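You operate a simulated robot arm through the tools that you are given. There is no shell and no other tool. Be economical: measure what you need, move in short steps, check, and stop when the job is done.

Carry out the task below with a simulated robot arm. There is one attempt and no reset: what you move stays moved.

Task
Output off, recall the stored values, amps as on the card, output on.
Fine: All on the power rack, by the rack test card. One push of RECALL; the recalled volts stay.

Only the result counts: the job must be done as asked and must still hold three seconds after the hand-in. Knocking over, shifting, dropping, spilling or breaking anything else fails it.

Robot
A 6-joint arm with a two-finger gripper, on a carriage that runs on a rail from [-3, 3] to [1736, -1563] (x, y) and turns from -2.897 to 2.897 rad about z. Base frame: it is fixed where the carriage stands at the start and does not move with it; the origin is on the floor, on the carriage's upright axis, x ahead of it, y to its left, z up. Readings come in mm, rad, newtons and seconds.
Its first joint turns from -2.897 to 2.897 rad. Places, roughly: amps key of the rack [1800, -700, 1400]; output key of the rack [1800, -700, 1300]; rack power switch [1600, -500, 1300]; rack test card [1900, -800, 1300]; recall key of the rack [1800, -700, 1400]; reset key of the rack [1800, -700, 1300]; store key of the rack [1800, -700, 1400]; switch of the first module [1800, -700, 1100]; switch of the fourth module [1800, -700, 700]; switch of the second module [1800, -700, 1000]; switch of the third module [1800, -700, 900]; volts key of the rack [1800, -700, 1400]. Payload 5 kg.
The TCP is the grasp point between the finger pads, 30 mm short of the fingertips. In the tool frame z runs along the fingers and y along their closing line. Largest opening 176 mm; the body of the gripper starts 153 mm behind the TCP.
Orientation is that of the tool frame in the base frame, as [roll, pitch, yaw] about the fixed x, y, z axes, in that order (R = Rz(yaw) Ry(pitch) Rx(roll)). With the fingers straight down and closing along the base's y, the tool's x points along the base's -x, its y along +y and its z along -z.

Tools
- The arm moves only by the tool drive_tool. Its argument "series" is a list of rows, each a list of 3 entries, a list of its own where there are three numbers: the shift along the base's x, y, z in mm, then the turn, a rotation vector about the base's x, y, z in rad, then the finger opening in mm, from 0 to 176. In form: [[[dx, dy, dz], [ax, ay, az], hand], ...]. A call has 1 to 20 rows; each row shifts and turns the commanded pose from where the row before left it. A row lasts 0.2 s, in which the tool goes at most 50 mm and 0.15 rad; a call with a longer step from one row to the next is refused whole, and so is a gripper value outside its range. Where a pose cannot be reached the arm comes as near as it can. A force on the tool above 80 N (or 10 N above the force at the start of the call, whichever is more), or a blocked arm, ends the call early, and 0.2 s more pass. Each finger halts on what it meets, pressing with about 33 N; the grip force reading is that of the motor and also rises with nothing between the fingers. The clock runs only during rows and for 0.2 s after the last one: add rows that do not move to give the fingers time. It gives the time, the measured TCP pose, the force on the tool (base axes), the opening and the grip force at its end, in the units of the frame above (readings bear some noise), with the torque about the TCP (base axes, N m) and any sound that the robot's microphone picked up.
- Cameras (640 x 400 px; columns grow to the right, rows downward): "scene" is now at [70.7, 202.7, 1608.9]; the picture's right is [-0.11, -0.99, 0.00], its down [-0.50, 0.06, -0.86] and it looks along [0.86, -0.10, -0.51] (base axes); focal length 261 px, centre (320, 200). "wrist" rides on the gripper at [67, -9, -184] in the tool frame; the picture's right is [0.14, 0.99, 0.00], its down [-0.92, 0.13, -0.36] and it looks along [-0.36, 0.05, 0.93] (tool axes); focal length 251 px, centre (320, 200). There is no depth. A picture from a camera that has moved, and an enlarged one, comes with that camera's place and axes in the base frame and with its lens.
- snapshot(camera): a new picture of that camera. No time passes.
- slide_trunk(by): slides the trunk up (or, below 0, down) by that many mm; the arm and the scene camera ride with it, the base frame stays. It gives what a move gives, with no picture.
- base_move(legs): drives the robot by 1 to 6 legs, each [ahead, left, turn to the left] in mm, mm and rad, along the robot's own axes; the way and the turn of a leg run together, so that a leg with both is an arc; at most 1500 mm and 3.142 rad a leg. The arm and the cameras ride along, it lands a little off, and it stops where it bumps. It keeps to its track: a leg is cut to what the track allows. It gives what a move gives.
- aim_head(pan, tilt): turns the head with the scene camera to pan (to the left, within 2.094 rad either way) and tilt (down, from -0.506 to 1.204), counted from straight ahead of the robot. It gives what a move gives.
- inspect(camera, box): a new picture of the part [left, top, right, bottom] of that camera's present view, enlarged. No time passes.
- job_done(): hands the job in; it is judged then, once.

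Go step by step. Nothing tells you exact positions but the pictures and the camera data: compare them with the known pose of the tool, close in by small moves and look again before you grip or let go. The budget is 135 turns and 92 pictures, counting those below and the enlarged ones. Unless the task says otherwise, let go and move clear before handing in, and close with one line.

The tools are called after "Emit:" as name(argument=value, ...) on one line, values as JSON. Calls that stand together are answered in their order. drive_tool: Moves the arm, as the interface text tells. Its arguments: {"type":"object","properties":{"series":{"type":"array","items":{"type":"array"}}},"required":["series"]} The other tools are called the same way: slide_trunk (by) slides the trunk up or down; base_move (legs) drives the base; aim_head (pan, tilt) turns the head that bears the scene camera; snapshot (camera) takes a picture; inspect (camera, box) takes an enlarged picture of a part of a camera's view; job_done () hands the job in.

At the start:

```text
clock: 0.0
tool_pos: [699.8, -172.3, 1166.1]
tool_rot: [3.141, 0.0, 3.14]
contact_force: [0.7, 0.3, 0.3]
torque: [0.04, -0.03, -0.02]
width: 176.0
finger_force: 0.2
trunk travel left (down, up): [-150.0, 200.0]
robot x, y, heading: [2.8, -0.7, 0.002]
head pan, tilt: [-0.113, 0.532]
```

scene: 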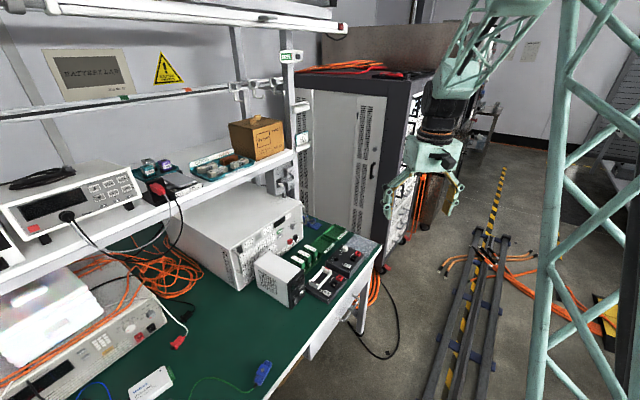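
wrist: 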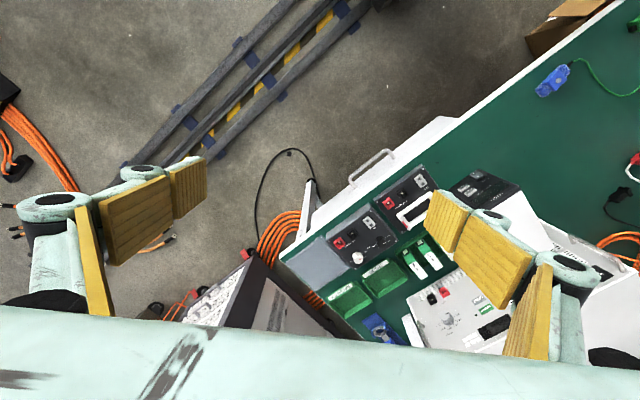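

I see the bench at left, the power rack behind it, and the rail running ahead to the right. I first look at the rack more closely.

Emit:
aim_head(pan=-0.4, tilt=0.25)

Emit:
snapshot(camera="scene")

```text
clock: 0.8
tool_pos: [699.6, -173.7, 1166.2]
tool_rot: [-3.14, -0.001, 3.141]
contact_force: [-0.1, -0.8, 0.0]
torque: [-0.03, 0.02, 0.0]
width: 176.1
finger_force: 0.1
trunk travel left (down, up): [-150.0, 200.0]
robot x, y, heading: [1.1, -1.0, 0.002]
head pan, tilt: [-0.4, 0.25]
```

```text
89 pictures are left
camera scene: at [67.1, 176.7, 1634.9], right [-0.39, -0.92, 0.0], down [-0.23, 0.1, -0.97], along [0.89, -0.38, -0.25], focal length 261 px, centre (320, 200)
```

scene: 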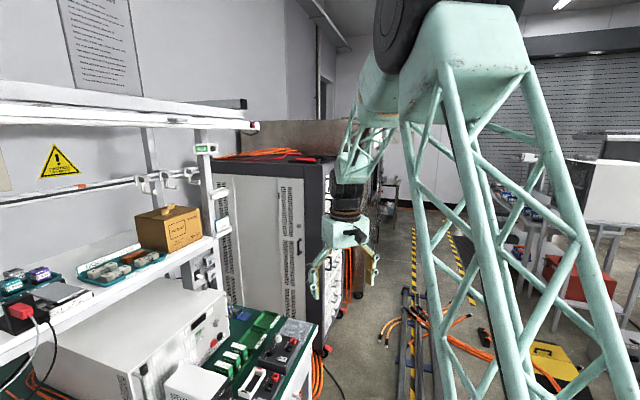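

The rack front faces the rail. I drive along the rail with the arm kept as it is, then look.

Emit:
base_move(legs=[[743, -669, 0]])

Emit:
aim_head(pan=0.3, tilt=0.25)

Emit:
snapshot(camera="scene")

```text
clock: 6.0
tool_pos: [1446.5, -864.3, 1165.2]
tool_rot: [3.141, 0.001, 3.122]
contact_force: [0.2, 0.0, -0.8]
torque: [0.0, 0.02, -0.02]
width: 176.3
finger_force: 0.0
trunk travel left (down, up): [-150.0, 200.0]
robot x, y, heading: [750.7, -675.5, -0.018]
head pan, tilt: [-0.4, 0.25]
```

```text
clock: 7.1
tool_pos: [1447.9, -863.8, 1165.6]
tool_rot: [3.141, 0.0, 3.123]
contact_force: [-0.4, -0.2, 0.6]
torque: [-0.01, -0.01, 0.0]
width: 175.9
finger_force: 0.1
trunk travel left (down, up): [-150.0, 200.0]
robot x, y, heading: [750.2, -672.7, -0.021]
head pan, tilt: [0.3, 0.25]
```

```text
88 pictures are left
camera scene: at [826.3, -437.1, 1635.0], right [0.27, -0.96, 0.0], down [-0.24, -0.07, -0.97], along [0.93, 0.27, -0.25], focal length 261 px, centre (320, 200)
```

scene: 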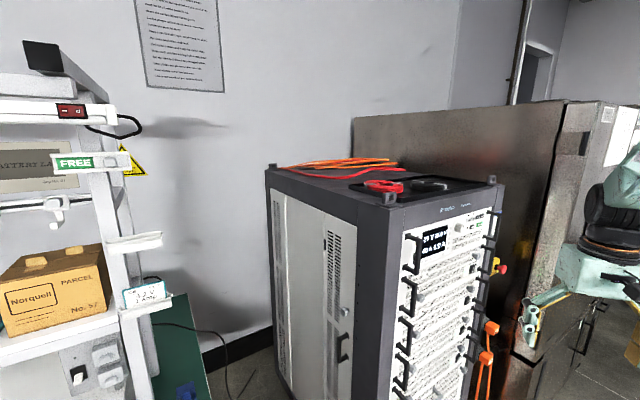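

The rack panel comes into view. I draw the arm in, then drive on so the panel is before me.

Emit:
drive_tool(series=[[[-50, 0, 0], [0, 0, 0], 176], [[-50, 0, 0], [0, 0, 0], 120], [[-50, 0, 0], [0, 0, 0], 100], [[-50, 0, 0], [0, 0, 0], 60], [[-50, 0, 0], [0, 0, 0], 20], [[0, 0, 0], [0, 0, 0], 0], [[0, 0, 0], [0, 0, 0], 0], [[0, 0, 0], [0, 0, 0], 0]])

Emit:
base_move(legs=[[450, -397, 0]])

Emit:
aim_head(pan=0.7, tilt=0.3)

Emit:
snapshot(camera="scene")

```text
clock: 8.9
tool_pos: [1197.0, -864.9, 1166.6]
tool_rot: [3.141, 0.001, 3.121]
contact_force: [1.8, 0.1, 0.0]
torque: [-0.04, 0.07, -0.02]
width: 0.2
finger_force: 33.2
trunk travel left (down, up): [-150.0, 200.0]
robot x, y, heading: [751.5, -678.1, -0.02]
head pan, tilt: [0.3, 0.25]
```

```text
clock: 12.2
tool_pos: [1632.9, -1267.3, 1166.5]
tool_rot: [-3.141, 0.0, 3.104]
contact_force: [-0.1, 0.8, -0.2]
torque: [-0.02, -0.02, 0.0]
width: 0.0
finger_force: 33.5
trunk travel left (down, up): [-150.0, 200.0]
robot x, y, heading: [1188.2, -1073.9, -0.035]
head pan, tilt: [0.3, 0.25]
```

```text
clock: 13.1
tool_pos: [1633.6, -1267.8, 1166.2]
tool_rot: [-3.14, 0.0, 3.105]
contact_force: [-0.5, 0.5, 0.2]
torque: [0.0, -0.03, 0.0]
width: 0.1
finger_force: 32.5
trunk travel left (down, up): [-150.0, 200.0]
robot x, y, heading: [1190.4, -1071.9, -0.032]
head pan, tilt: [0.7, 0.3]
```

```text
87 pictures are left
camera scene: at [1253.0, -800.9, 1630.3], right [0.61, -0.79, 0.0], down [-0.23, -0.18, -0.96], along [0.75, 0.59, -0.3], focal length 261 px, centre (320, 200)
```

scene: 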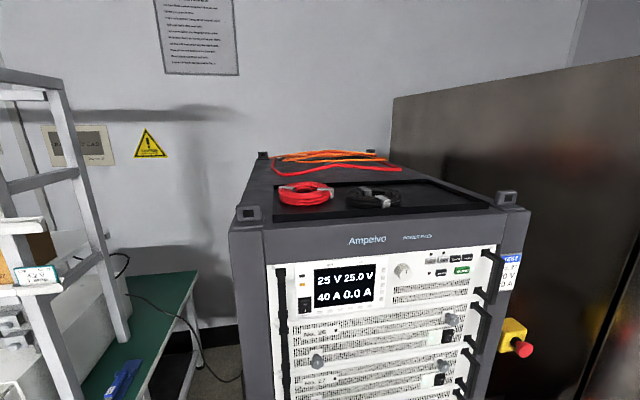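

Emit:
inspect(camera="scene", box=[270, 240, 410, 328])

Emit:
inspect(camera="scene", box=[380, 240, 540, 340])

```text
4.55 times, centred on (340, 284) of scene
camera zoom: at [1253.0, -800.9, 1630.3], right [0.61, -0.79, 0.0], down [-0.23, -0.18, -0.96], along [0.75, 0.59, -0.3], focal length 1185 px, centre (229, -182)
```

zoom: 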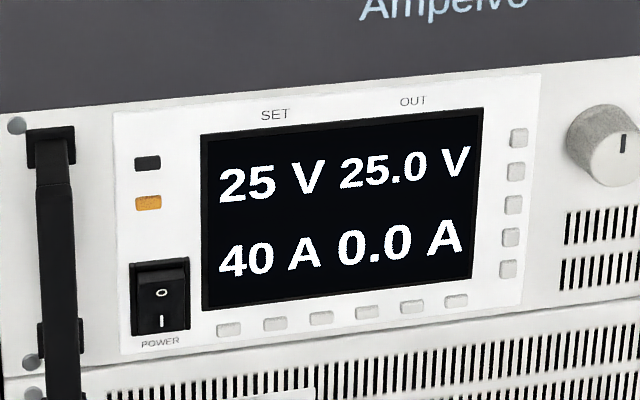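

```text
4.00 times, centred on (460, 290) of scene
camera zoom: at [1253.0, -800.9, 1630.3], right [0.61, -0.79, 0.0], down [-0.23, -0.18, -0.96], along [0.75, 0.59, -0.3], focal length 1043 px, centre (-240, -160)
```

zoom: 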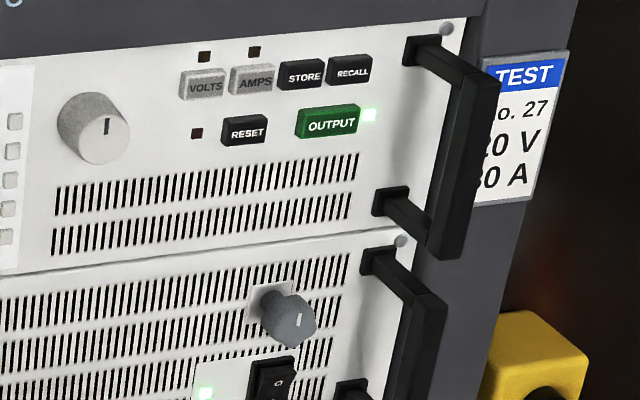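

The rack shows output on (green lamp), 25 V / 40 A set. The card is partly hidden; I turn to face the panel and slide on for a straight view.

Emit:
base_move(legs=[[0, 0, 0.87], [0, -250, 0]])

Emit:
aim_head(pan=-0.3, tilt=0.4)

Emit:
snapshot(camera="scene")

```text
clock: 17.3
tool_pos: [1809.2, -1023.6, 1166.2]
tool_rot: [3.141, -0.001, -2.303]
contact_force: [0.1, -0.5, 0.2]
torque: [-0.03, -0.06, -0.02]
width: 0.0
finger_force: 32.9
trunk travel left (down, up): [-150.0, 200.0]
robot x, y, heading: [1376.0, -1237.3, 0.842]
head pan, tilt: [0.7, 0.3]
```

```text
clock: 18.5
tool_pos: [1810.7, -1024.1, 1165.6]
tool_rot: [3.141, 0.0, -2.304]
contact_force: [0.6, 0.0, 0.0]
torque: [-0.05, 0.01, -0.06]
width: 0.2
finger_force: 33.2
trunk travel left (down, up): [-150.0, 200.0]
robot x, y, heading: [1376.3, -1237.6, 0.833]
head pan, tilt: [-0.3, 0.4]
```

```text
84 pictures are left
camera scene: at [1286.0, -1062.0, 1621.0], right [0.51, -0.86, 0.0], down [-0.33, -0.2, -0.92], along [0.79, 0.47, -0.39], focal length 261 px, centre (320, 200)
```

scene: 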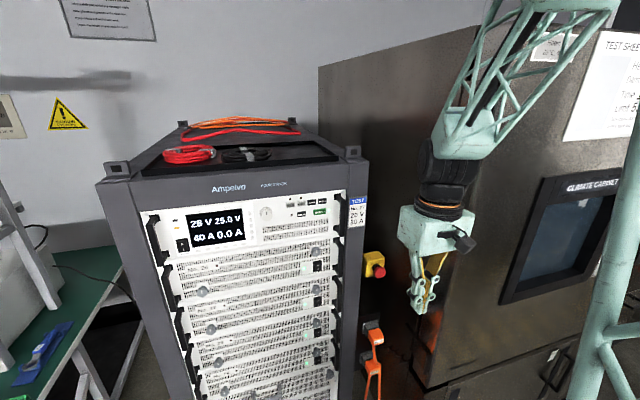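

Emit:
inspect(camera="scene", box=[250, 185, 380, 265])

Emit:
inspect(camera="scene", box=[150, 205, 250, 265])

```text
4.92 times, centred on (315, 225) of scene
camera zoom: at [1286.0, -1062.0, 1621.0], right [0.51, -0.86, 0.0], down [-0.33, -0.2, -0.92], along [0.79, 0.47, -0.39], focal length 1284 px, centre (345, 77)
```

zoom: 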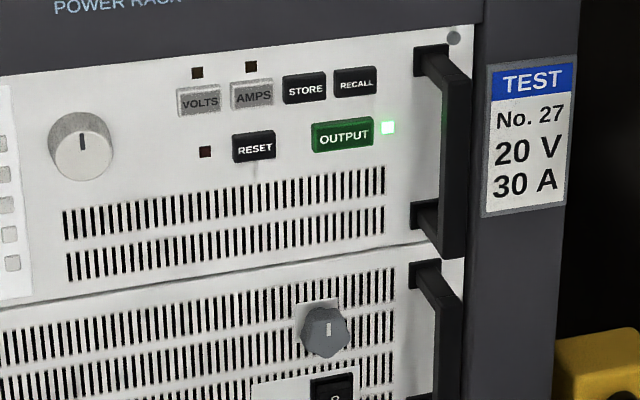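

```text
6.40 times, centred on (200, 235) of scene
camera zoom: at [1286.0, -1062.0, 1621.0], right [0.51, -0.86, 0.0], down [-0.33, -0.2, -0.92], along [0.79, 0.47, -0.39], focal length 1669 px, centre (1088, -24)
```

zoom: 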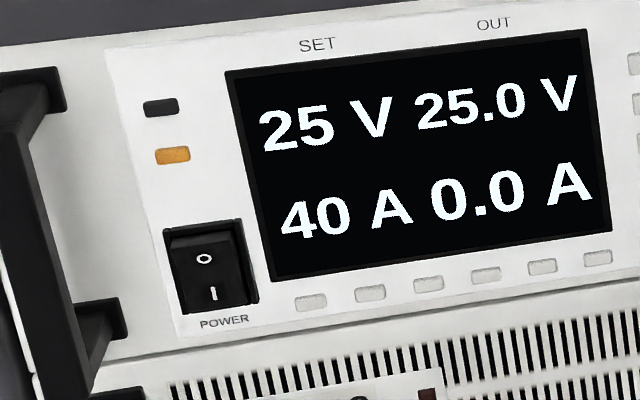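

The card reads No. 27, 20 V, 30 A, so the amps target is 30. By my two views the AMPS key is near (1791, -705, 1347) with the panel facing the rail; I now swing the tool to point at the panel, short of it.

Emit:
drive_tool(series=[[[-8.8, 21.4, 15.5], [0.1061, -0.0955, 0], 0], [[-8.8, 21.4, 15.5], [0.1061, -0.0955, 0], 0], [[-8.8, 21.4, 15.5], [0.1061, -0.0955, 0], 0], [[-8.8, 21.4, 15.5], [0.1061, -0.0955, 0], 0], [[-8.8, 21.4, 15.5], [0.1061, -0.0955, 0], 0], [[-8.8, 21.4, 15.5], [0.1061, -0.0955, 0], 0], [[-8.8, 21.4, 15.5], [0.1061, -0.0955, 0], 0], [[-8.8, 21.4, 15.5], [0.1061, -0.0955, 0], 0], [[-8.8, 21.4, 15.5], [0.1061, -0.0955, 0], 0], [[-8.8, 21.4, 15.5], [0.1061, -0.0955, 0], 0], [[-8.8, 21.4, 15.5], [0.1061, -0.0955, 0], 0], [[0, 0, 0], [0, 0, 0], 0], [[0, 0, 0], [0, 0, 0], 0]])

Emit:
snapshot(camera="wrist")

Emit:
snapshot(camera="scene")

```text
clock: 20.7
tool_pos: [1783.0, -755.9, 1408.2]
tool_rot: [-2.582, 1.223, -1.514]
contact_force: [-26.2, -18.0, 6.7]
torque: [0.35, -0.39, 0.25]
width: 0.0
finger_force: 33.0
out of reach, approached as far as the arm can: row 5, 6, 7, 8, 9, 10
trunk travel left (down, up): [-150.0, 200.0]
robot x, y, heading: [1374.2, -1239.0, 0.845]
head pan, tilt: [-0.3, 0.4]
stopped in row 10: the force on the tool passed its limit at 123 N (the readings are from after the stop); the commanded pose is now the measured one
```

```text
81 pictures are left
camera wrist: at [1702.8, -933.9, 1401.9], right [-0.86, 0.4, -0.31], down [-0.31, 0.07, 0.95], along [0.4, 0.91, 0.06], focal length 251 px, centre (320, 200)
```

wrist: 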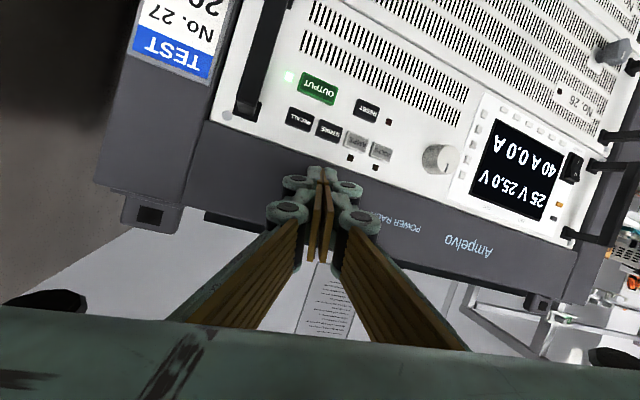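

```text
80 pictures are left
camera scene: at [1283.3, -1063.9, 1621.2], right [0.52, -0.86, 0.0], down [-0.33, -0.2, -0.92], along [0.79, 0.48, -0.39], focal length 261 px, centre (320, 200)
```

scene: 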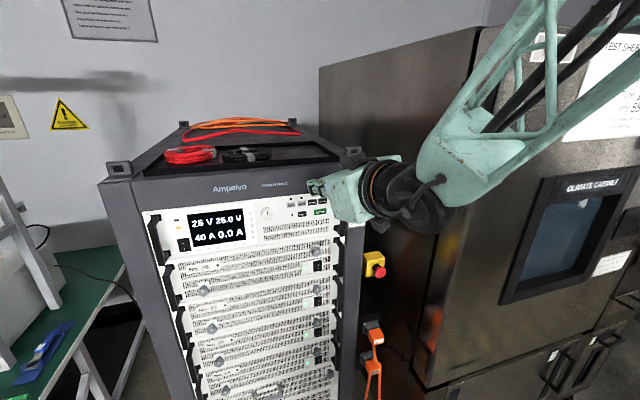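

The tip touched the frame above the panel because the arm could not follow the commanded path; the display is unchanged. I back straight off first.

Emit:
drive_tool(series=[[[-20, -22, 0], [0, 0, 0], 0], [[-20, -22, 0], [0, 0, 0], 0], [[-20, -22, 0], [0, 0, 0], 0]])

```text
clock: 21.5
tool_pos: [1753.9, -799.5, 1454.2]
tool_rot: [-2.6, 1.217, -1.536]
contact_force: [0.6, 1.0, -0.5]
torque: [0.01, 0.01, 0.11]
width: 0.0
finger_force: 33.3
out of reach, approached as far as the arm can: row 1, 2, 3
trunk travel left (down, up): [-150.0, 200.0]
robot x, y, heading: [1371.9, -1235.0, 0.838]
head pan, tilt: [-0.3, 0.4]
```

The arm cannot fold that close. I tilt the tool back down and away, then shift the carriage left so the arm reaches from the side.

Emit:
drive_tool(series=[[[-13, -15, -10], [-0.1061, 0.0955, 0], 0], [[-13, -15, -10], [-0.1061, 0.0955, 0], 0], [[-13, -15, -10], [-0.1061, 0.0955, 0], 0], [[-13, -15, -10], [-0.1061, 0.0955, 0], 0], [[-13, -15, -10], [-0.1061, 0.0955, 0], 0], [[-13, -15, -10], [-0.1061, 0.0955, 0], 0], [[0, 0, 0], [0, 0, 0], 0]])

```text
clock: 23.1
tool_pos: [1676.2, -888.3, 1393.9]
tool_rot: [3.067, 0.442, -2.036]
contact_force: [1.0, 1.1, -1.1]
torque: [-0.13, 0.12, 0.05]
width: 0.0
finger_force: 33.4
trunk travel left (down, up): [-150.0, 200.0]
robot x, y, heading: [1373.8, -1234.7, 0.846]
head pan, tilt: [-0.3, 0.4]
```

Clear now at about 460 mm radius. I turn right and slide the carriage left along the rail.

Emit:
base_move(legs=[[0, 0, -0.5], [-206, 378, 0]])

Emit:
aim_head(pan=0.35, tilt=0.4)

Emit:
snapshot(camera="scene")

```text
clock: 27.1
tool_pos: [1487.2, -786.8, 1395.1]
tool_rot: [3.068, 0.446, -2.532]
contact_force: [-0.7, 0.6, -0.2]
torque: [0.04, -0.02, 0.0]
width: 0.1
finger_force: 33.1
trunk travel left (down, up): [-150.0, 200.0]
robot x, y, heading: [1057.2, -953.8, 0.34]
head pan, tilt: [-0.3, 0.4]
```

```text
clock: 28.1
tool_pos: [1487.9, -787.8, 1394.5]
tool_rot: [3.066, 0.448, -2.531]
contact_force: [0.3, 0.3, 0.1]
torque: [-0.03, 0.01, -0.01]
width: 0.0
finger_force: 33.5
trunk travel left (down, up): [-150.0, 200.0]
robot x, y, heading: [1057.5, -954.4, 0.338]
head pan, tilt: [0.351, 0.4]
```

```text
79 pictures are left
camera scene: at [1049.5, -712.0, 1621.0], right [0.49, -0.87, 0.0], down [-0.34, -0.19, -0.92], along [0.8, 0.45, -0.39], focal length 261 px, centre (320, 200)
```

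scene: 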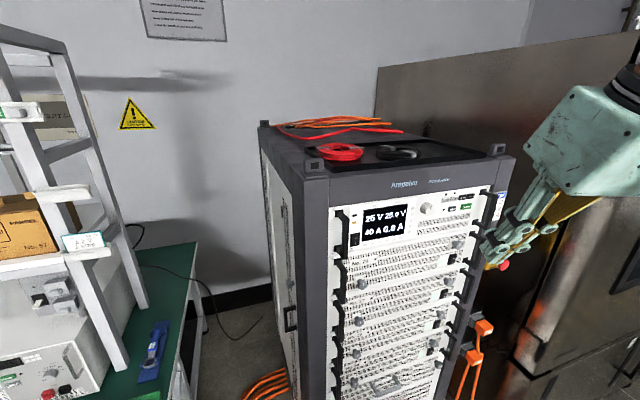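

Carriage stands at rail position ~1423, about 380 mm left of the keys. Now I swing the tool to point level at the panel, staying about 120 mm off.

Emit:
drive_tool(series=[[[25.1, -4.1, -6.2], [0.0891, -0.1086, 0.0169], 0], [[25.1, -4.1, -6.2], [0.0891, -0.1086, 0.0169], 0], [[25.1, -4.1, -6.2], [0.0891, -0.1086, 0.0169], 0], [[25.1, -4.1, -6.2], [0.0891, -0.1086, 0.0169], 0], [[25.1, -4.1, -6.2], [0.0891, -0.1086, 0.0169], 0], [[25.1, -4.1, -6.2], [0.0891, -0.1086, 0.0169], 0], [[25.1, -4.1, -6.2], [0.0891, -0.1086, 0.0169], 0], [[25.1, -4.1, -6.2], [0.0891, -0.1086, 0.0169], 0], [[0, 0, 0], [0, 0, 0], 0]])

Emit:
snapshot(camera="wrist")

Emit:
snapshot(camera="scene")

```text
clock: 28.8
tool_pos: [1496.1, -708.7, 1393.8]
tool_rot: [3.063, 0.761, -2.295]
contact_force: [-1.9, -1.0, 0.0]
torque: [0.03, -0.22, -0.16]
width: 0.0
finger_force: 32.8
trunk travel left (down, up): [-150.0, 200.0]
robot x, y, heading: [1057.6, -951.1, 0.346]
head pan, tilt: [0.351, 0.4]
stopped in row 3: the arm was blocked; the commanded pose is now the measured one
```

```text
78 pictures are left
camera wrist: at [1398.0, -855.8, 1481.0], right [-0.84, 0.54, -0.04], down [0.2, 0.38, 0.91], along [0.5, 0.75, -0.42], focal length 251 px, centre (320, 200)
```

wrist: 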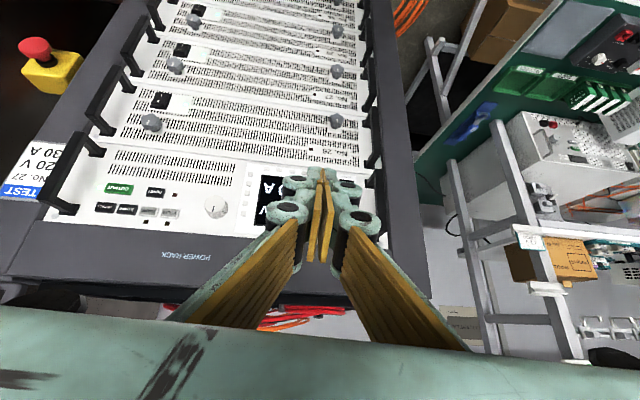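

```text
77 pictures are left
camera scene: at [1047.7, -712.8, 1620.3], right [0.49, -0.87, 0.0], down [-0.35, -0.19, -0.92], along [0.8, 0.45, -0.4], focal length 261 px, centre (320, 200)
```

scene: 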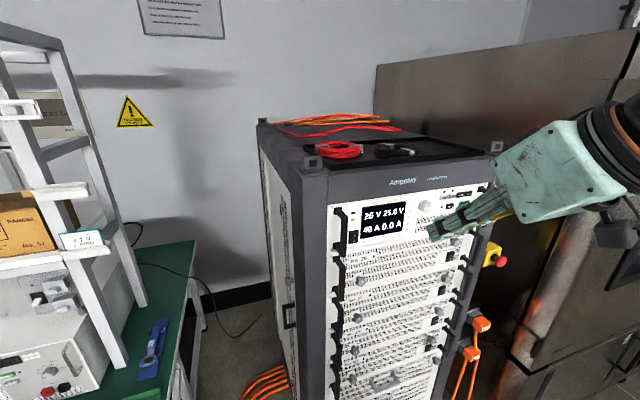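

The arm folds badly at this height because the shoulder is close above. Raising the trunk should give room; I do so and look.

Emit:
slide_trunk(by=200)

Emit:
drive_tool(series=[[[0, 0, -30], [0, 0, 0], 0], [[0, 0, -40], [0, 0, 0], 0], [[0, 0, -40], [0, 0, 0], 0], [[0, 0, -40], [0, 0, 0], 0], [[0, 0, -40], [0, 0, 0], 0], [[0, 0, 0], [0, 0, 0], 0]])

```text
clock: 31.0
tool_pos: [1497.9, -710.3, 1590.6]
tool_rot: [3.058, 0.756, -2.301]
contact_force: [0.3, 0.9, 0.1]
torque: [0.03, 0.01, 0.01]
width: 0.0
finger_force: 32.8
trunk travel left (down, up): [-350.0, 0.0]
robot x, y, heading: [1057.4, -950.0, 0.343]
head pan, tilt: [0.351, 0.4]
```

```text
clock: 32.4
tool_pos: [1542.5, -707.2, 1436.2]
tool_rot: [3.053, 0.748, -2.312]
contact_force: [1.5, 0.3, -0.4]
torque: [0.0, 0.14, 0.11]
width: 0.4
finger_force: 33.3
out of reach, approached as far as the arm can: row 4, 5
trunk travel left (down, up): [-350.0, 0.0]
robot x, y, heading: [1056.2, -949.6, 0.343]
head pan, tilt: [0.351, 0.4]
```

That shows lower-relative targets are worse: the forearm needs to reach outward and up. So I lower the trunk fully instead and lift the tool with the arm.

Emit:
slide_trunk(by=-350)

Emit:
drive_tool(series=[[[0, -10, 40], [0, 0, 0], 0], [[10, -10, 40], [0, 0, 0], 0], [[20, -10, 40], [0, 0, 0], 0], [[20, -20, 40], [0, 0, 0], 0], [[20, -20, 40], [0, 0, 0], 0], [[20, -20, 40], [0, 0, 0], 0], [[0, 0, 0], [0, 0, 0], 0]])

Emit:
snapshot(camera="scene")

```text
clock: 35.8
tool_pos: [1542.0, -708.5, 1085.4]
tool_rot: [3.054, 0.75, -2.311]
contact_force: [1.4, 0.0, 0.1]
torque: [-0.02, -0.02, 0.0]
width: 0.2
finger_force: 33.2
trunk travel left (down, up): [0.0, 350.0]
robot x, y, heading: [1055.9, -954.0, 0.342]
head pan, tilt: [0.351, 0.4]
```

```text
clock: 37.4
tool_pos: [1630.5, -799.8, 1330.5]
tool_rot: [3.053, 0.751, -2.311]
contact_force: [-0.4, 0.2, 0.3]
torque: [0.04, 0.0, 0.02]
width: 0.0
finger_force: 33.0
trunk travel left (down, up): [0.0, 350.0]
robot x, y, heading: [1059.7, -953.1, 0.343]
head pan, tilt: [0.351, 0.4]
```

```text
76 pictures are left
camera scene: at [1039.8, -698.3, 1470.3], right [0.64, -0.77, 0.0], down [-0.3, -0.25, -0.92], along [0.7, 0.59, -0.4], focal length 261 px, centre (320, 200)
```

scene: 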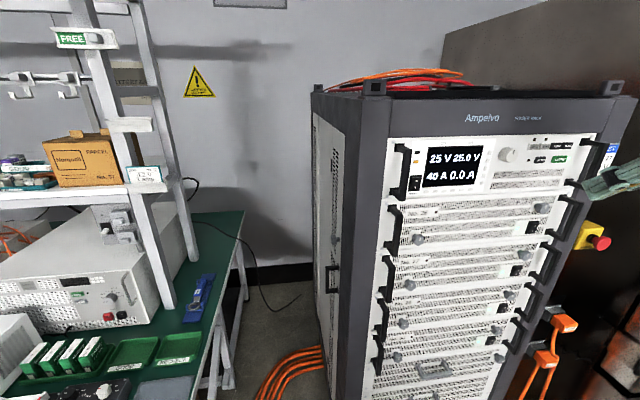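

Good clear view and no reach trouble. Now I level the tool to face the panel, staying well off.

Emit:
drive_tool(series=[[[10.7, -2, 2.5], [0.0971, -0.0962, -0.0128], 0], [[10.7, -2, 2.5], [0.0971, -0.0962, -0.0128], 0], [[10.7, -2, 2.5], [0.0971, -0.0962, -0.0128], 0], [[10.7, -2, 2.5], [0.0971, -0.0962, -0.0128], 0], [[10.7, -2, 2.5], [0.0971, -0.0962, -0.0128], 0], [[10.7, -2, 2.5], [0.0971, -0.0962, -0.0128], 0], [[0, 0, 0], [0, 0, 0], 0]])

Emit:
snapshot(camera="wrist")

Emit:
snapshot(camera="scene")

```text
clock: 39.0
tool_pos: [1696.8, -811.1, 1341.0]
tool_rot: [-0.383, 1.57, 0.455]
contact_force: [1.7, -0.2, -0.2]
torque: [0.07, -0.08, 0.12]
width: 0.4
finger_force: 33.4
trunk travel left (down, up): [0.0, 350.0]
robot x, y, heading: [1058.0, -951.5, 0.345]
head pan, tilt: [0.351, 0.4]
```

```text
75 pictures are left
camera wrist: at [1580.4, -953.2, 1275.5], right [-0.74, 0.66, -0.14], down [-0.34, -0.18, 0.92], along [0.59, 0.73, 0.36], focal length 251 px, centre (320, 200)
```

wrist: 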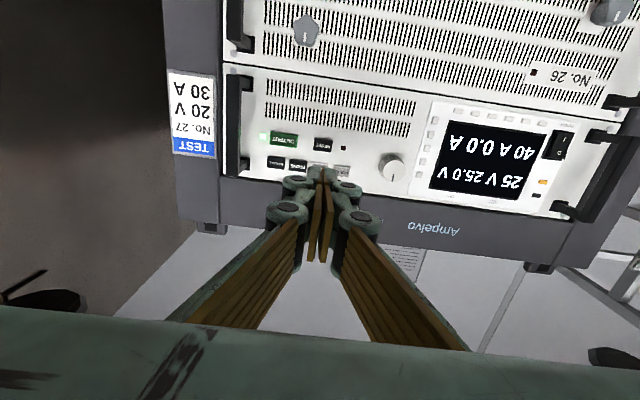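

```text
74 pictures are left
camera scene: at [1040.8, -698.5, 1471.0], right [0.64, -0.77, 0.0], down [-0.3, -0.25, -0.92], along [0.71, 0.59, -0.39], focal length 261 px, centre (320, 200)
```

scene: 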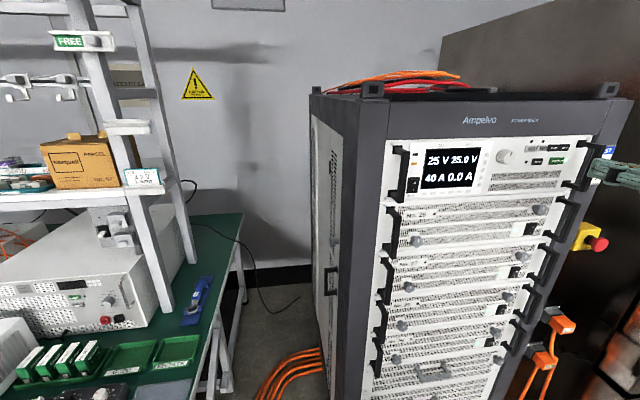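

The tool now faces the panel squarely. I enlarge the key area to measure.

Emit:
inspect(camera="wrist", box=[230, 110, 430, 235])

Emit:
inspect(camera="scene", box=[390, 120, 630, 270])

```text
3.20 times, centred on (330, 172) of wrist
camera zoom: at [1580.4, -953.2, 1275.5], right [-0.74, 0.66, -0.14], down [-0.34, -0.18, 0.92], along [0.59, 0.73, 0.36], focal length 805 px, centre (288, 288)
```

zoom: 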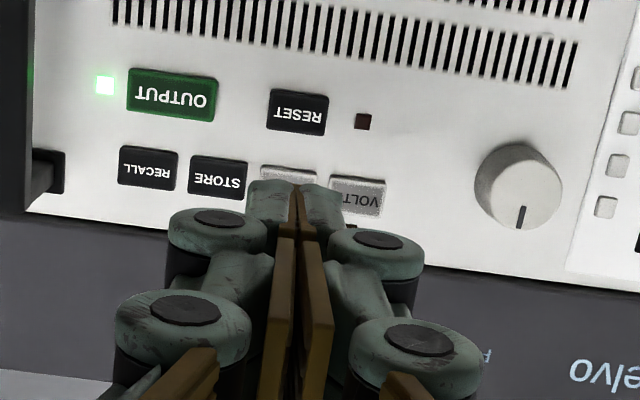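

```text
2.67 times, centred on (510, 195) of scene
camera zoom: at [1040.8, -698.5, 1471.0], right [0.64, -0.77, 0.0], down [-0.3, -0.25, -0.92], along [0.71, 0.59, -0.39], focal length 695 px, centre (-187, 213)
```

zoom: 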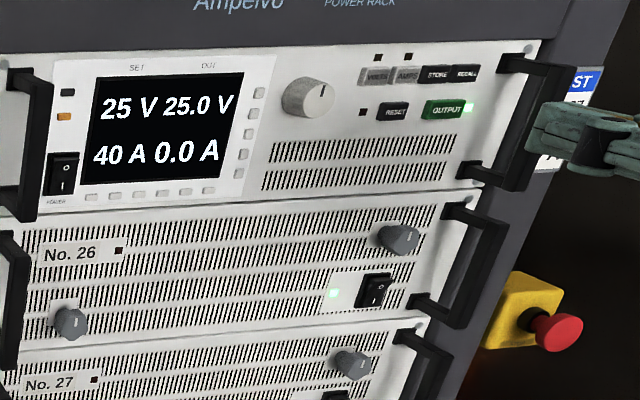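

Keys lie (relative to the tool axis): OUTPUT 48 mm right and 17 mm below, RECALL 56 right and 15 above, AMPS straight ahead 13 above, knob 92 left. I line up on OUTPUT, a little left of centre to clear the handle.

Emit:
drive_tool(series=[[[15.6, -14, -9], [0, 0, 0], 0], [[15.6, -14.1, -9], [0, 0, 0], 0], [[13.4, 14.9, 0], [0, 0, 0], 0], [[13.4, 14.9, 0], [0, 0, 0], 0], [[13.4, 14.9, 0], [0, 0, 0], 0], [[0, 0, 0], [0, 0, 0], 0]])

Emit:
snapshot(camera="wrist")

Emit:
inspect(camera="scene", box=[470, 120, 630, 220])

```text
clock: 40.4
tool_pos: [1767.6, -792.7, 1323.2]
tool_rot: [-3.036, 1.568, -2.2]
contact_force: [0.2, 0.3, 0.5]
torque: [0.04, -0.03, -0.02]
width: 0.0
finger_force: 33.1
trunk travel left (down, up): [0.0, 350.0]
robot x, y, heading: [1055.2, -954.0, 0.342]
head pan, tilt: [0.351, 0.4]
```

```text
71 pictures are left
camera wrist: at [1651.3, -935.3, 1258.0], right [-0.74, 0.66, -0.14], down [-0.34, -0.18, 0.92], along [0.59, 0.73, 0.36], focal length 251 px, centre (320, 200)
```

wrist: 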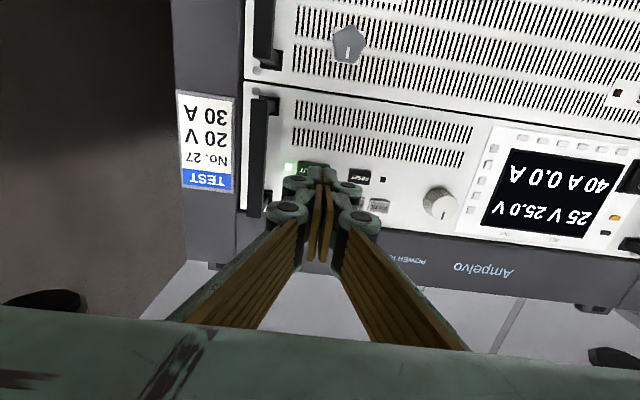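

```text
4.00 times, centred on (550, 170) of scene
camera zoom: at [1040.3, -698.3, 1471.0], right [0.64, -0.77, 0.0], down [-0.3, -0.25, -0.92], along [0.71, 0.59, -0.39], focal length 1043 px, centre (-600, 320)
```

zoom: 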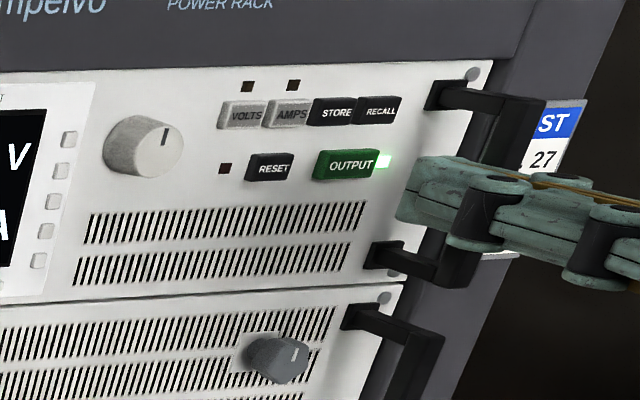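

Emit:
inspect(camera="wrist", box=[240, 130, 400, 230])

```text
4.00 times, centred on (320, 180) of wrist
camera zoom: at [1651.3, -935.3, 1258.0], right [-0.74, 0.66, -0.14], down [-0.34, -0.18, 0.92], along [0.59, 0.73, 0.36], focal length 1006 px, centre (320, 280)
```

zoom: 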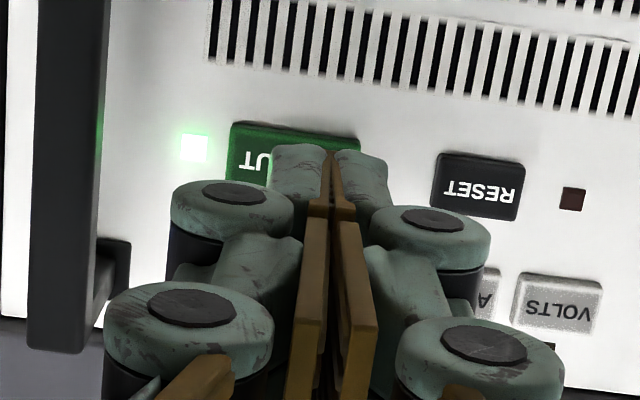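

The tip is on line with OUTPUT. I close in to about 10 mm and look from the side.

Emit:
drive_tool(series=[[[2.2, -2, 2], [0, 0, 0], 0], [[10, 11.1, 0], [0, 0, 0], 0], [[10, 11.1, 0], [0, 0, 0], 0], [[0, 0, 0], [0, 0, 0], 0]])

Emit:
inspect(camera="scene", box=[470, 120, 630, 220])

Emit:
inspect(camera="wrist", box=[240, 130, 400, 230])

```text
clock: 41.4
tool_pos: [1788.5, -773.1, 1325.7]
tool_rot: [-2.985, 1.571, -2.148]
contact_force: [0.3, 0.6, 0.0]
torque: [0.05, -0.01, 0.01]
width: 0.0
finger_force: 33.4
trunk travel left (down, up): [0.0, 350.0]
robot x, y, heading: [1056.5, -952.8, 0.34]
head pan, tilt: [0.351, 0.4]
```

```text
4.00 times, centred on (550, 170) of scene
camera zoom: at [1040.2, -698.4, 1471.0], right [0.64, -0.77, 0.0], down [-0.3, -0.25, -0.92], along [0.71, 0.59, -0.39], focal length 1043 px, centre (-600, 320)
```

zoom: 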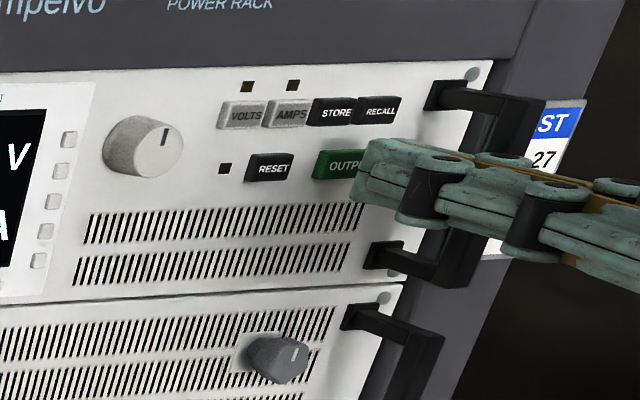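

```text
4.00 times, centred on (320, 180) of wrist
camera zoom: at [1672.9, -916.5, 1260.6], right [-0.74, 0.66, -0.14], down [-0.34, -0.18, 0.92], along [0.59, 0.73, 0.36], focal length 1006 px, centre (320, 280)
```

zoom: 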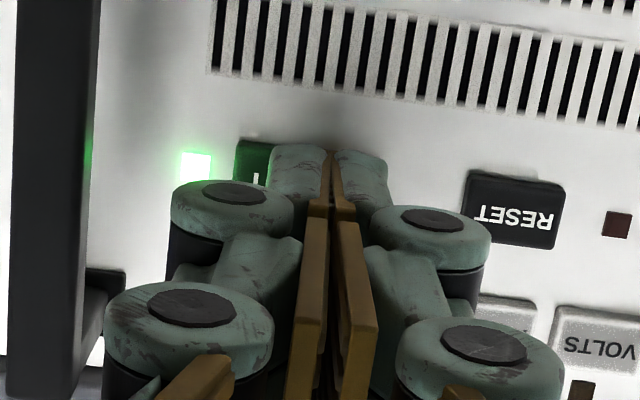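

Aligned on the OUTPUT key. Advancing in small steps.

Emit:
drive_tool(series=[[[2.7, 3, 0], [0, 0, 0], 0], [[2.7, 3, 0], [0, 0, 0], 0], [[2, 2.2, 0], [0, 0, 0], 0]])

Emit:
inspect(camera="scene", box=[390, 120, 630, 270])

```text
clock: 42.2
tool_pos: [1796.7, -764.8, 1324.8]
tool_rot: [0.032, 1.571, 0.869]
contact_force: [0.3, 0.3, 0.3]
torque: [-0.01, -0.01, -0.03]
width: 0.2
finger_force: 32.6
trunk travel left (down, up): [0.0, 350.0]
robot x, y, heading: [1057.1, -951.2, 0.343]
head pan, tilt: [0.351, 0.4]
```

```text
2.67 times, centred on (510, 195) of scene
camera zoom: at [1040.1, -698.5, 1471.0], right [0.64, -0.77, 0.0], down [-0.3, -0.25, -0.92], along [0.71, 0.59, -0.39], focal length 695 px, centre (-187, 213)
```

zoom: 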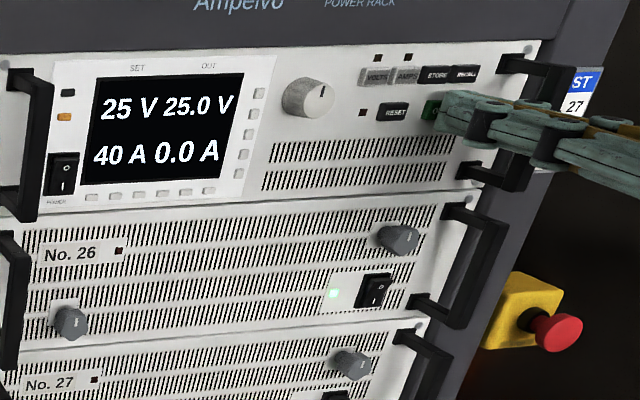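

Emit:
drive_tool(series=[[[1.35, 1.5, 0], [0, 0, 0], 0], [[1.35, 1.5, 0], [0, 0, 0], 0], [[1.35, 1.5, 0], [0, 0, 0], 0]])

Emit:
inspect(camera="wrist", box=[240, 130, 400, 230])

```text
clock: 43.0
tool_pos: [1801.4, -761.4, 1325.0]
tool_rot: [-3.138, 1.57, -2.302]
contact_force: [-3.8, -4.4, -2.2]
torque: [-0.03, 0.03, 0.01]
width: 5.7
finger_force: 44.8
trunk travel left (down, up): [0.0, 350.0]
robot x, y, heading: [1060.1, -951.9, 0.338]
head pan, tilt: [0.351, 0.4]
heard: click
```

```text
4.00 times, centred on (320, 180) of wrist
camera zoom: at [1685.3, -903.9, 1259.6], right [-0.74, 0.66, -0.14], down [-0.34, -0.18, 0.92], along [0.59, 0.73, 0.36], focal length 1006 px, centre (320, 280)
```

zoom: 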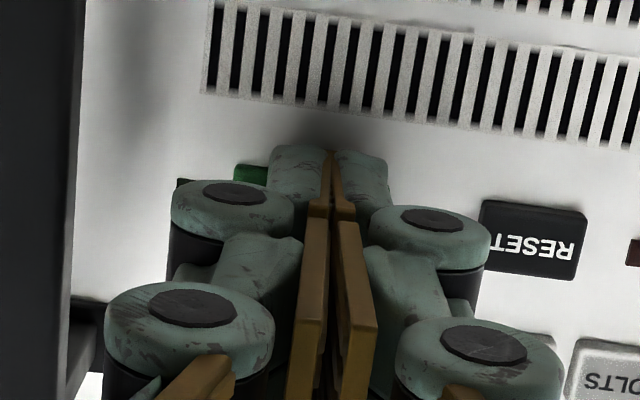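

A click, and the lamp is out. I withdraw and check.

Emit:
drive_tool(series=[[[-6.7, -7.4, 0], [0, 0, 0], 0], [[-10, -11.1, 0], [0, 0, 0], 0], [[-10, -11.1, 0], [0, 0, 0], 0], [[0, 0, 0], [0, 0, 0], 0]])

Emit:
inspect(camera="scene", box=[390, 120, 630, 270])

```text
clock: 44.0
tool_pos: [1775.6, -789.0, 1324.3]
tool_rot: [-0.049, 1.57, 0.789]
contact_force: [-0.4, 0.0, 0.4]
torque: [0.03, 0.02, 0.01]
width: 0.0
finger_force: 44.9
trunk travel left (down, up): [0.0, 350.0]
robot x, y, heading: [1054.9, -951.2, 0.345]
head pan, tilt: [0.351, 0.4]
```

```text
2.67 times, centred on (510, 195) of scene
camera zoom: at [1039.9, -698.6, 1471.0], right [0.64, -0.77, 0.0], down [-0.3, -0.25, -0.92], along [0.71, 0.59, -0.39], focal length 695 px, centre (-187, 213)
```

zoom: 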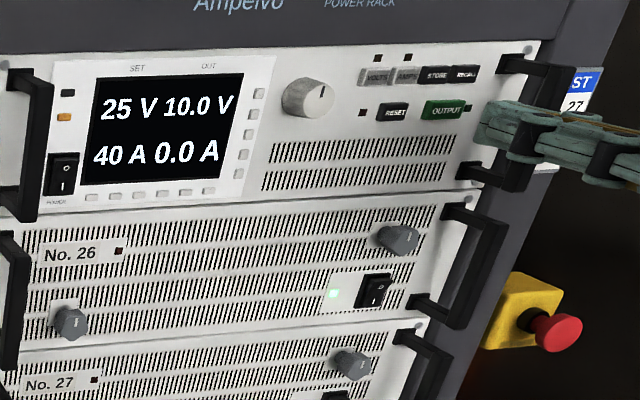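

Output is off (OUT falling). For RECALL, next to the handle, I roll the tool a quarter turn so the wide knuckles stand vertical, and line up.

Emit:
drive_tool(series=[[[0.93, -0.84, 2.65], [0.0876, 0.0973, 0], 0], [[0.93, -0.84, 2.65], [0.0876, 0.0973, 0], 0], [[0.93, -0.84, 2.65], [0.0876, 0.0973, 0], 0], [[0.93, -0.84, 2.65], [0.0876, 0.0973, 0], 0], [[0.93, -0.84, 2.65], [0.0876, 0.0973, 0], 0], [[0.93, -0.84, 2.65], [0.0876, 0.0973, 0], 0], [[0.93, -0.84, 2.65], [0.0876, 0.0973, 0], 0], [[0.93, -0.84, 2.65], [0.0876, 0.0973, 0], 0], [[0.93, -0.84, 2.65], [0.0876, 0.0973, 0], 0], [[0.93, -0.84, 2.65], [0.0876, 0.0973, 0], 0], [[0.93, -0.84, 2.65], [0.0876, 0.0973, 0], 0], [[0.93, -0.84, 2.65], [0.0876, 0.0973, 0], 0], [[0, 0, 0], [0, 0, 0], 0]])

Emit:
inspect(camera="wrist", box=[220, 100, 420, 225])

Emit:
inspect(camera="scene", box=[390, 120, 630, 270])

```text
clock: 46.8
tool_pos: [1785.1, -798.9, 1356.0]
tool_rot: [1.572, 0.001, 2.408]
contact_force: [-0.3, 0.2, 0.0]
torque: [0.01, 0.04, 0.01]
width: 0.0
finger_force: 44.8
trunk travel left (down, up): [0.0, 350.0]
robot x, y, heading: [1059.6, -955.1, 0.342]
head pan, tilt: [0.351, 0.4]
```

```text
3.20 times, centred on (320, 162) of wrist
camera zoom: at [1613.4, -892.1, 1348.7], right [-0.1, 0.09, 0.99], down [0.44, -0.89, 0.13], along [0.89, 0.45, 0.05], focal length 805 px, centre (320, 320)
```

zoom: 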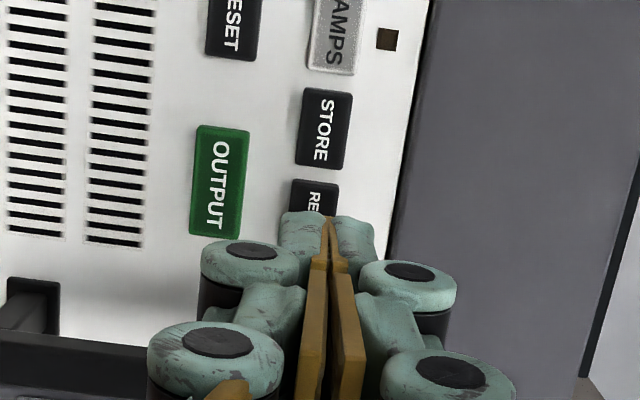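

```text
2.67 times, centred on (510, 195) of scene
camera zoom: at [1040.1, -698.5, 1471.0], right [0.64, -0.77, 0.0], down [-0.3, -0.25, -0.92], along [0.71, 0.59, -0.39], focal length 695 px, centre (-187, 213)
```

zoom: 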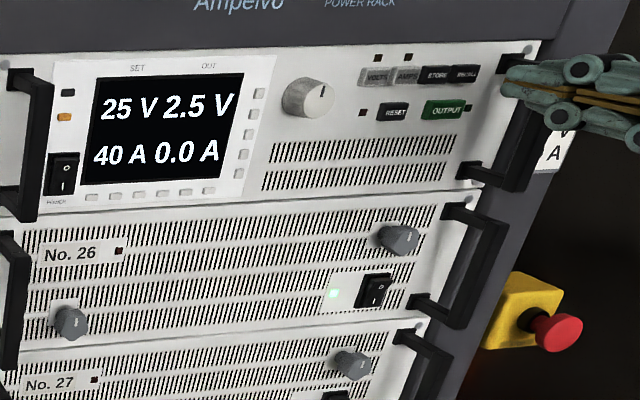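

RECALL is about 3 mm left and 5 mm below the tip's line. I correct the height and close in.

Emit:
drive_tool(series=[[[0, 0, -5], [0, 0, 0], 0], [[9.4, 10.4, 0], [0, 0, 0], 0], [[9.3, 10.4, 0], [0, 0, 0], 0], [[0, 0, 0], [0, 0, 0], 0]])

Emit:
inspect(camera="wrist", box=[220, 100, 420, 225])

Emit:
inspect(camera="scene", box=[500, 110, 620, 185])

```text
clock: 47.8
tool_pos: [1805.1, -778.2, 1350.5]
tool_rot: [1.571, -0.001, 2.407]
contact_force: [-0.4, -0.3, -0.3]
torque: [0.04, -0.02, 0.02]
width: 0.0
finger_force: 44.9
trunk travel left (down, up): [0.0, 350.0]
robot x, y, heading: [1055.6, -955.5, 0.344]
head pan, tilt: [0.351, 0.4]
```

```text
3.20 times, centred on (320, 162) of wrist
camera zoom: at [1632.5, -870.7, 1342.7], right [-0.1, 0.09, 0.99], down [0.44, -0.89, 0.13], along [0.89, 0.45, 0.05], focal length 805 px, centre (320, 320)
```

zoom: 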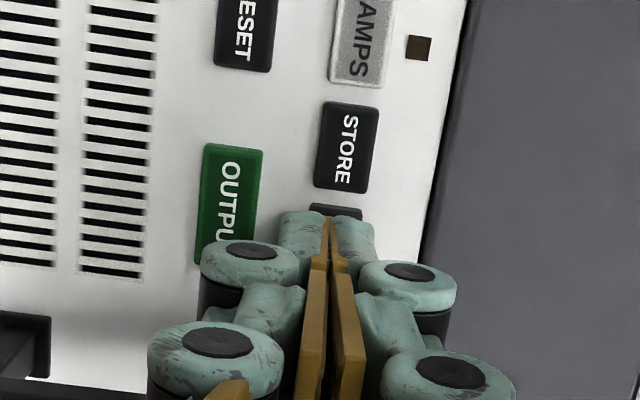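

```text
5.33 times, centred on (560, 148) of scene
camera zoom: at [1040.2, -698.4, 1471.0], right [0.64, -0.77, 0.0], down [-0.3, -0.25, -0.92], along [0.71, 0.59, -0.39], focal length 1391 px, centre (-960, 480)
```

zoom: 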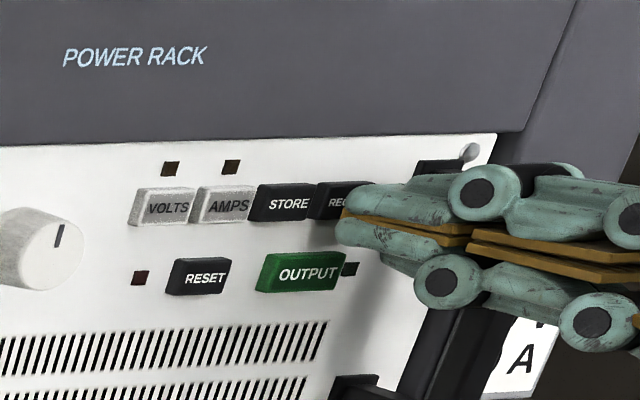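

Aligned on RECALL alone. Advancing in small steps until the click.

Emit:
drive_tool(series=[[[2, 2.2, 0], [0, 0, 0], 0], [[2, 2.2, 0], [0, 0, 0], 0], [[1.3, 1.5, 0], [0, 0, 0], 0]])

```text
clock: 48.6
tool_pos: [1809.5, -772.4, 1351.7]
tool_rot: [1.571, 0.0, 2.408]
contact_force: [1.0, -0.3, 0.5]
torque: [0.03, 0.02, -0.02]
width: 0.2
finger_force: 45.2
trunk travel left (down, up): [0.0, 350.0]
robot x, y, heading: [1057.1, -951.4, 0.339]
head pan, tilt: [0.351, 0.4]
```

Emit:
drive_tool(series=[[[1.3, 1.5, 0], [0, 0, 0], 0], [[0, 0, 0], [0, 0, 0], 0]])

```text
clock: 49.2
tool_pos: [1811.5, -771.7, 1350.1]
tool_rot: [1.572, -0.001, 2.408]
contact_force: [-2.1, -2.1, -1.2]
torque: [-0.04, 0.0, -0.03]
width: 5.9
finger_force: 44.8
trunk travel left (down, up): [0.0, 350.0]
robot x, y, heading: [1058.2, -955.0, 0.341]
head pan, tilt: [0.351, 0.4]
heard: click
```

A click. I withdraw and read the display.

Emit:
drive_tool(series=[[[-6.7, -7.4, 0], [0, 0, 0], 0], [[-13.4, -14.8, 0], [0, 0, 0], 0], [[-13.4, -14.8, 0], [0, 0, 0], 0], [[0, 0, 0], [0, 0, 0], 0]])

Emit:
inspect(camera="scene", box=[390, 120, 630, 270])

```text
clock: 50.2
tool_pos: [1776.6, -808.5, 1351.1]
tool_rot: [1.57, 0.001, 2.409]
contact_force: [0.2, -0.3, -0.1]
torque: [-0.02, 0.03, -0.02]
width: 0.2
finger_force: 45.1
trunk travel left (down, up): [0.0, 350.0]
robot x, y, heading: [1059.6, -948.9, 0.338]
head pan, tilt: [0.351, 0.4]
```

```text
2.67 times, centred on (510, 195) of scene
camera zoom: at [1039.9, -698.7, 1471.1], right [0.64, -0.77, 0.0], down [-0.3, -0.25, -0.92], along [0.71, 0.59, -0.39], focal length 695 px, centre (-187, 213)
```

zoom: 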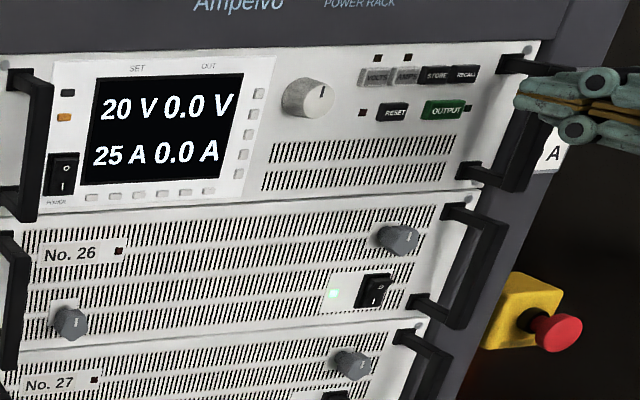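

Recalled: 20 V, 25 A. Now I roll back and line up on AMPS.

Emit:
drive_tool(series=[[[-3.55, 3.2, 0.1], [-0.0876, -0.0973, 0], 0], [[-3.55, 3.2, 0.1], [-0.0876, -0.0973, 0], 0], [[-3.55, 3.2, 0.1], [-0.0876, -0.0973, 0], 0], [[-3.55, 3.2, 0.1], [-0.0876, -0.0973, 0], 0], [[-3.55, 3.2, 0.1], [-0.0876, -0.0973, 0], 0], [[-3.55, 3.2, 0.1], [-0.0876, -0.0973, 0], 0], [[-3.55, 3.2, 0.1], [-0.0876, -0.0973, 0], 0], [[-3.55, 3.2, 0.1], [-0.0876, -0.0973, 0], 0], [[-3.55, 3.2, 0.1], [-0.0876, -0.0973, 0], 0], [[-3.55, 3.2, 0.1], [-0.0876, -0.0973, 0], 0], [[-3.55, 3.2, 0.1], [-0.0876, -0.0973, 0], 0], [[-3.55, 3.2, 0.1], [-0.0876, -0.0973, 0], 0], [[13.4, 14.8, 0], [0, 0, 0], 0], [[13.4, 14.8, 0], [0, 0, 0], 0], [[6.7, 7.4, 0], [0, 0, 0], 0], [[0, 0, 0], [0, 0, 0], 0]])

Emit:
inspect(camera="wrist", box=[220, 100, 420, 225])

Emit:
inspect(camera="scene", box=[470, 110, 590, 185])

```text
clock: 53.6
tool_pos: [1768.5, -733.2, 1352.1]
tool_rot: [-2.371, 1.57, -1.533]
contact_force: [-1.0, -1.5, -0.5]
torque: [0.03, -0.01, -0.02]
width: 6.0
finger_force: 44.5
trunk travel left (down, up): [0.0, 350.0]
robot x, y, heading: [1060.1, -952.0, 0.341]
head pan, tilt: [0.351, 0.4]
heard: click
```

```text
3.20 times, centred on (320, 162) of wrist
camera zoom: at [1652.4, -876.3, 1287.0], right [-0.74, 0.66, -0.14], down [-0.34, -0.18, 0.92], along [0.59, 0.73, 0.36], focal length 805 px, centre (320, 320)
```

zoom: 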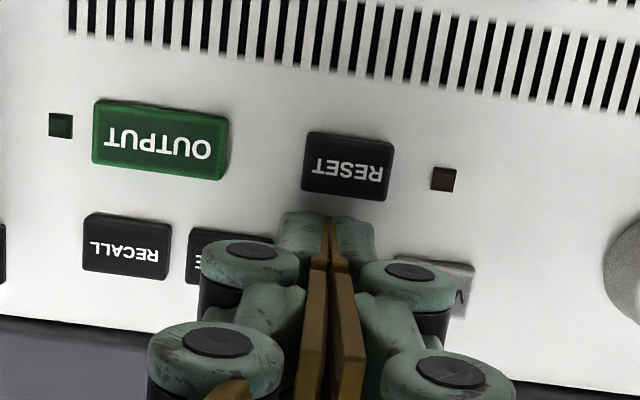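

```text
5.33 times, centred on (530, 148) of scene
camera zoom: at [1040.1, -698.5, 1471.0], right [0.64, -0.77, 0.0], down [-0.3, -0.25, -0.92], along [0.71, 0.59, -0.39], focal length 1391 px, centre (-800, 480)
```

zoom: 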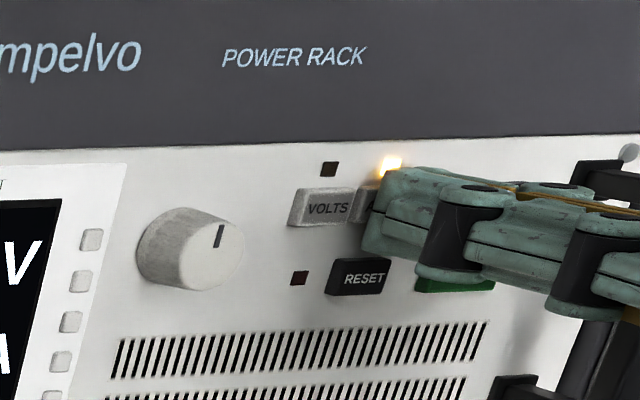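

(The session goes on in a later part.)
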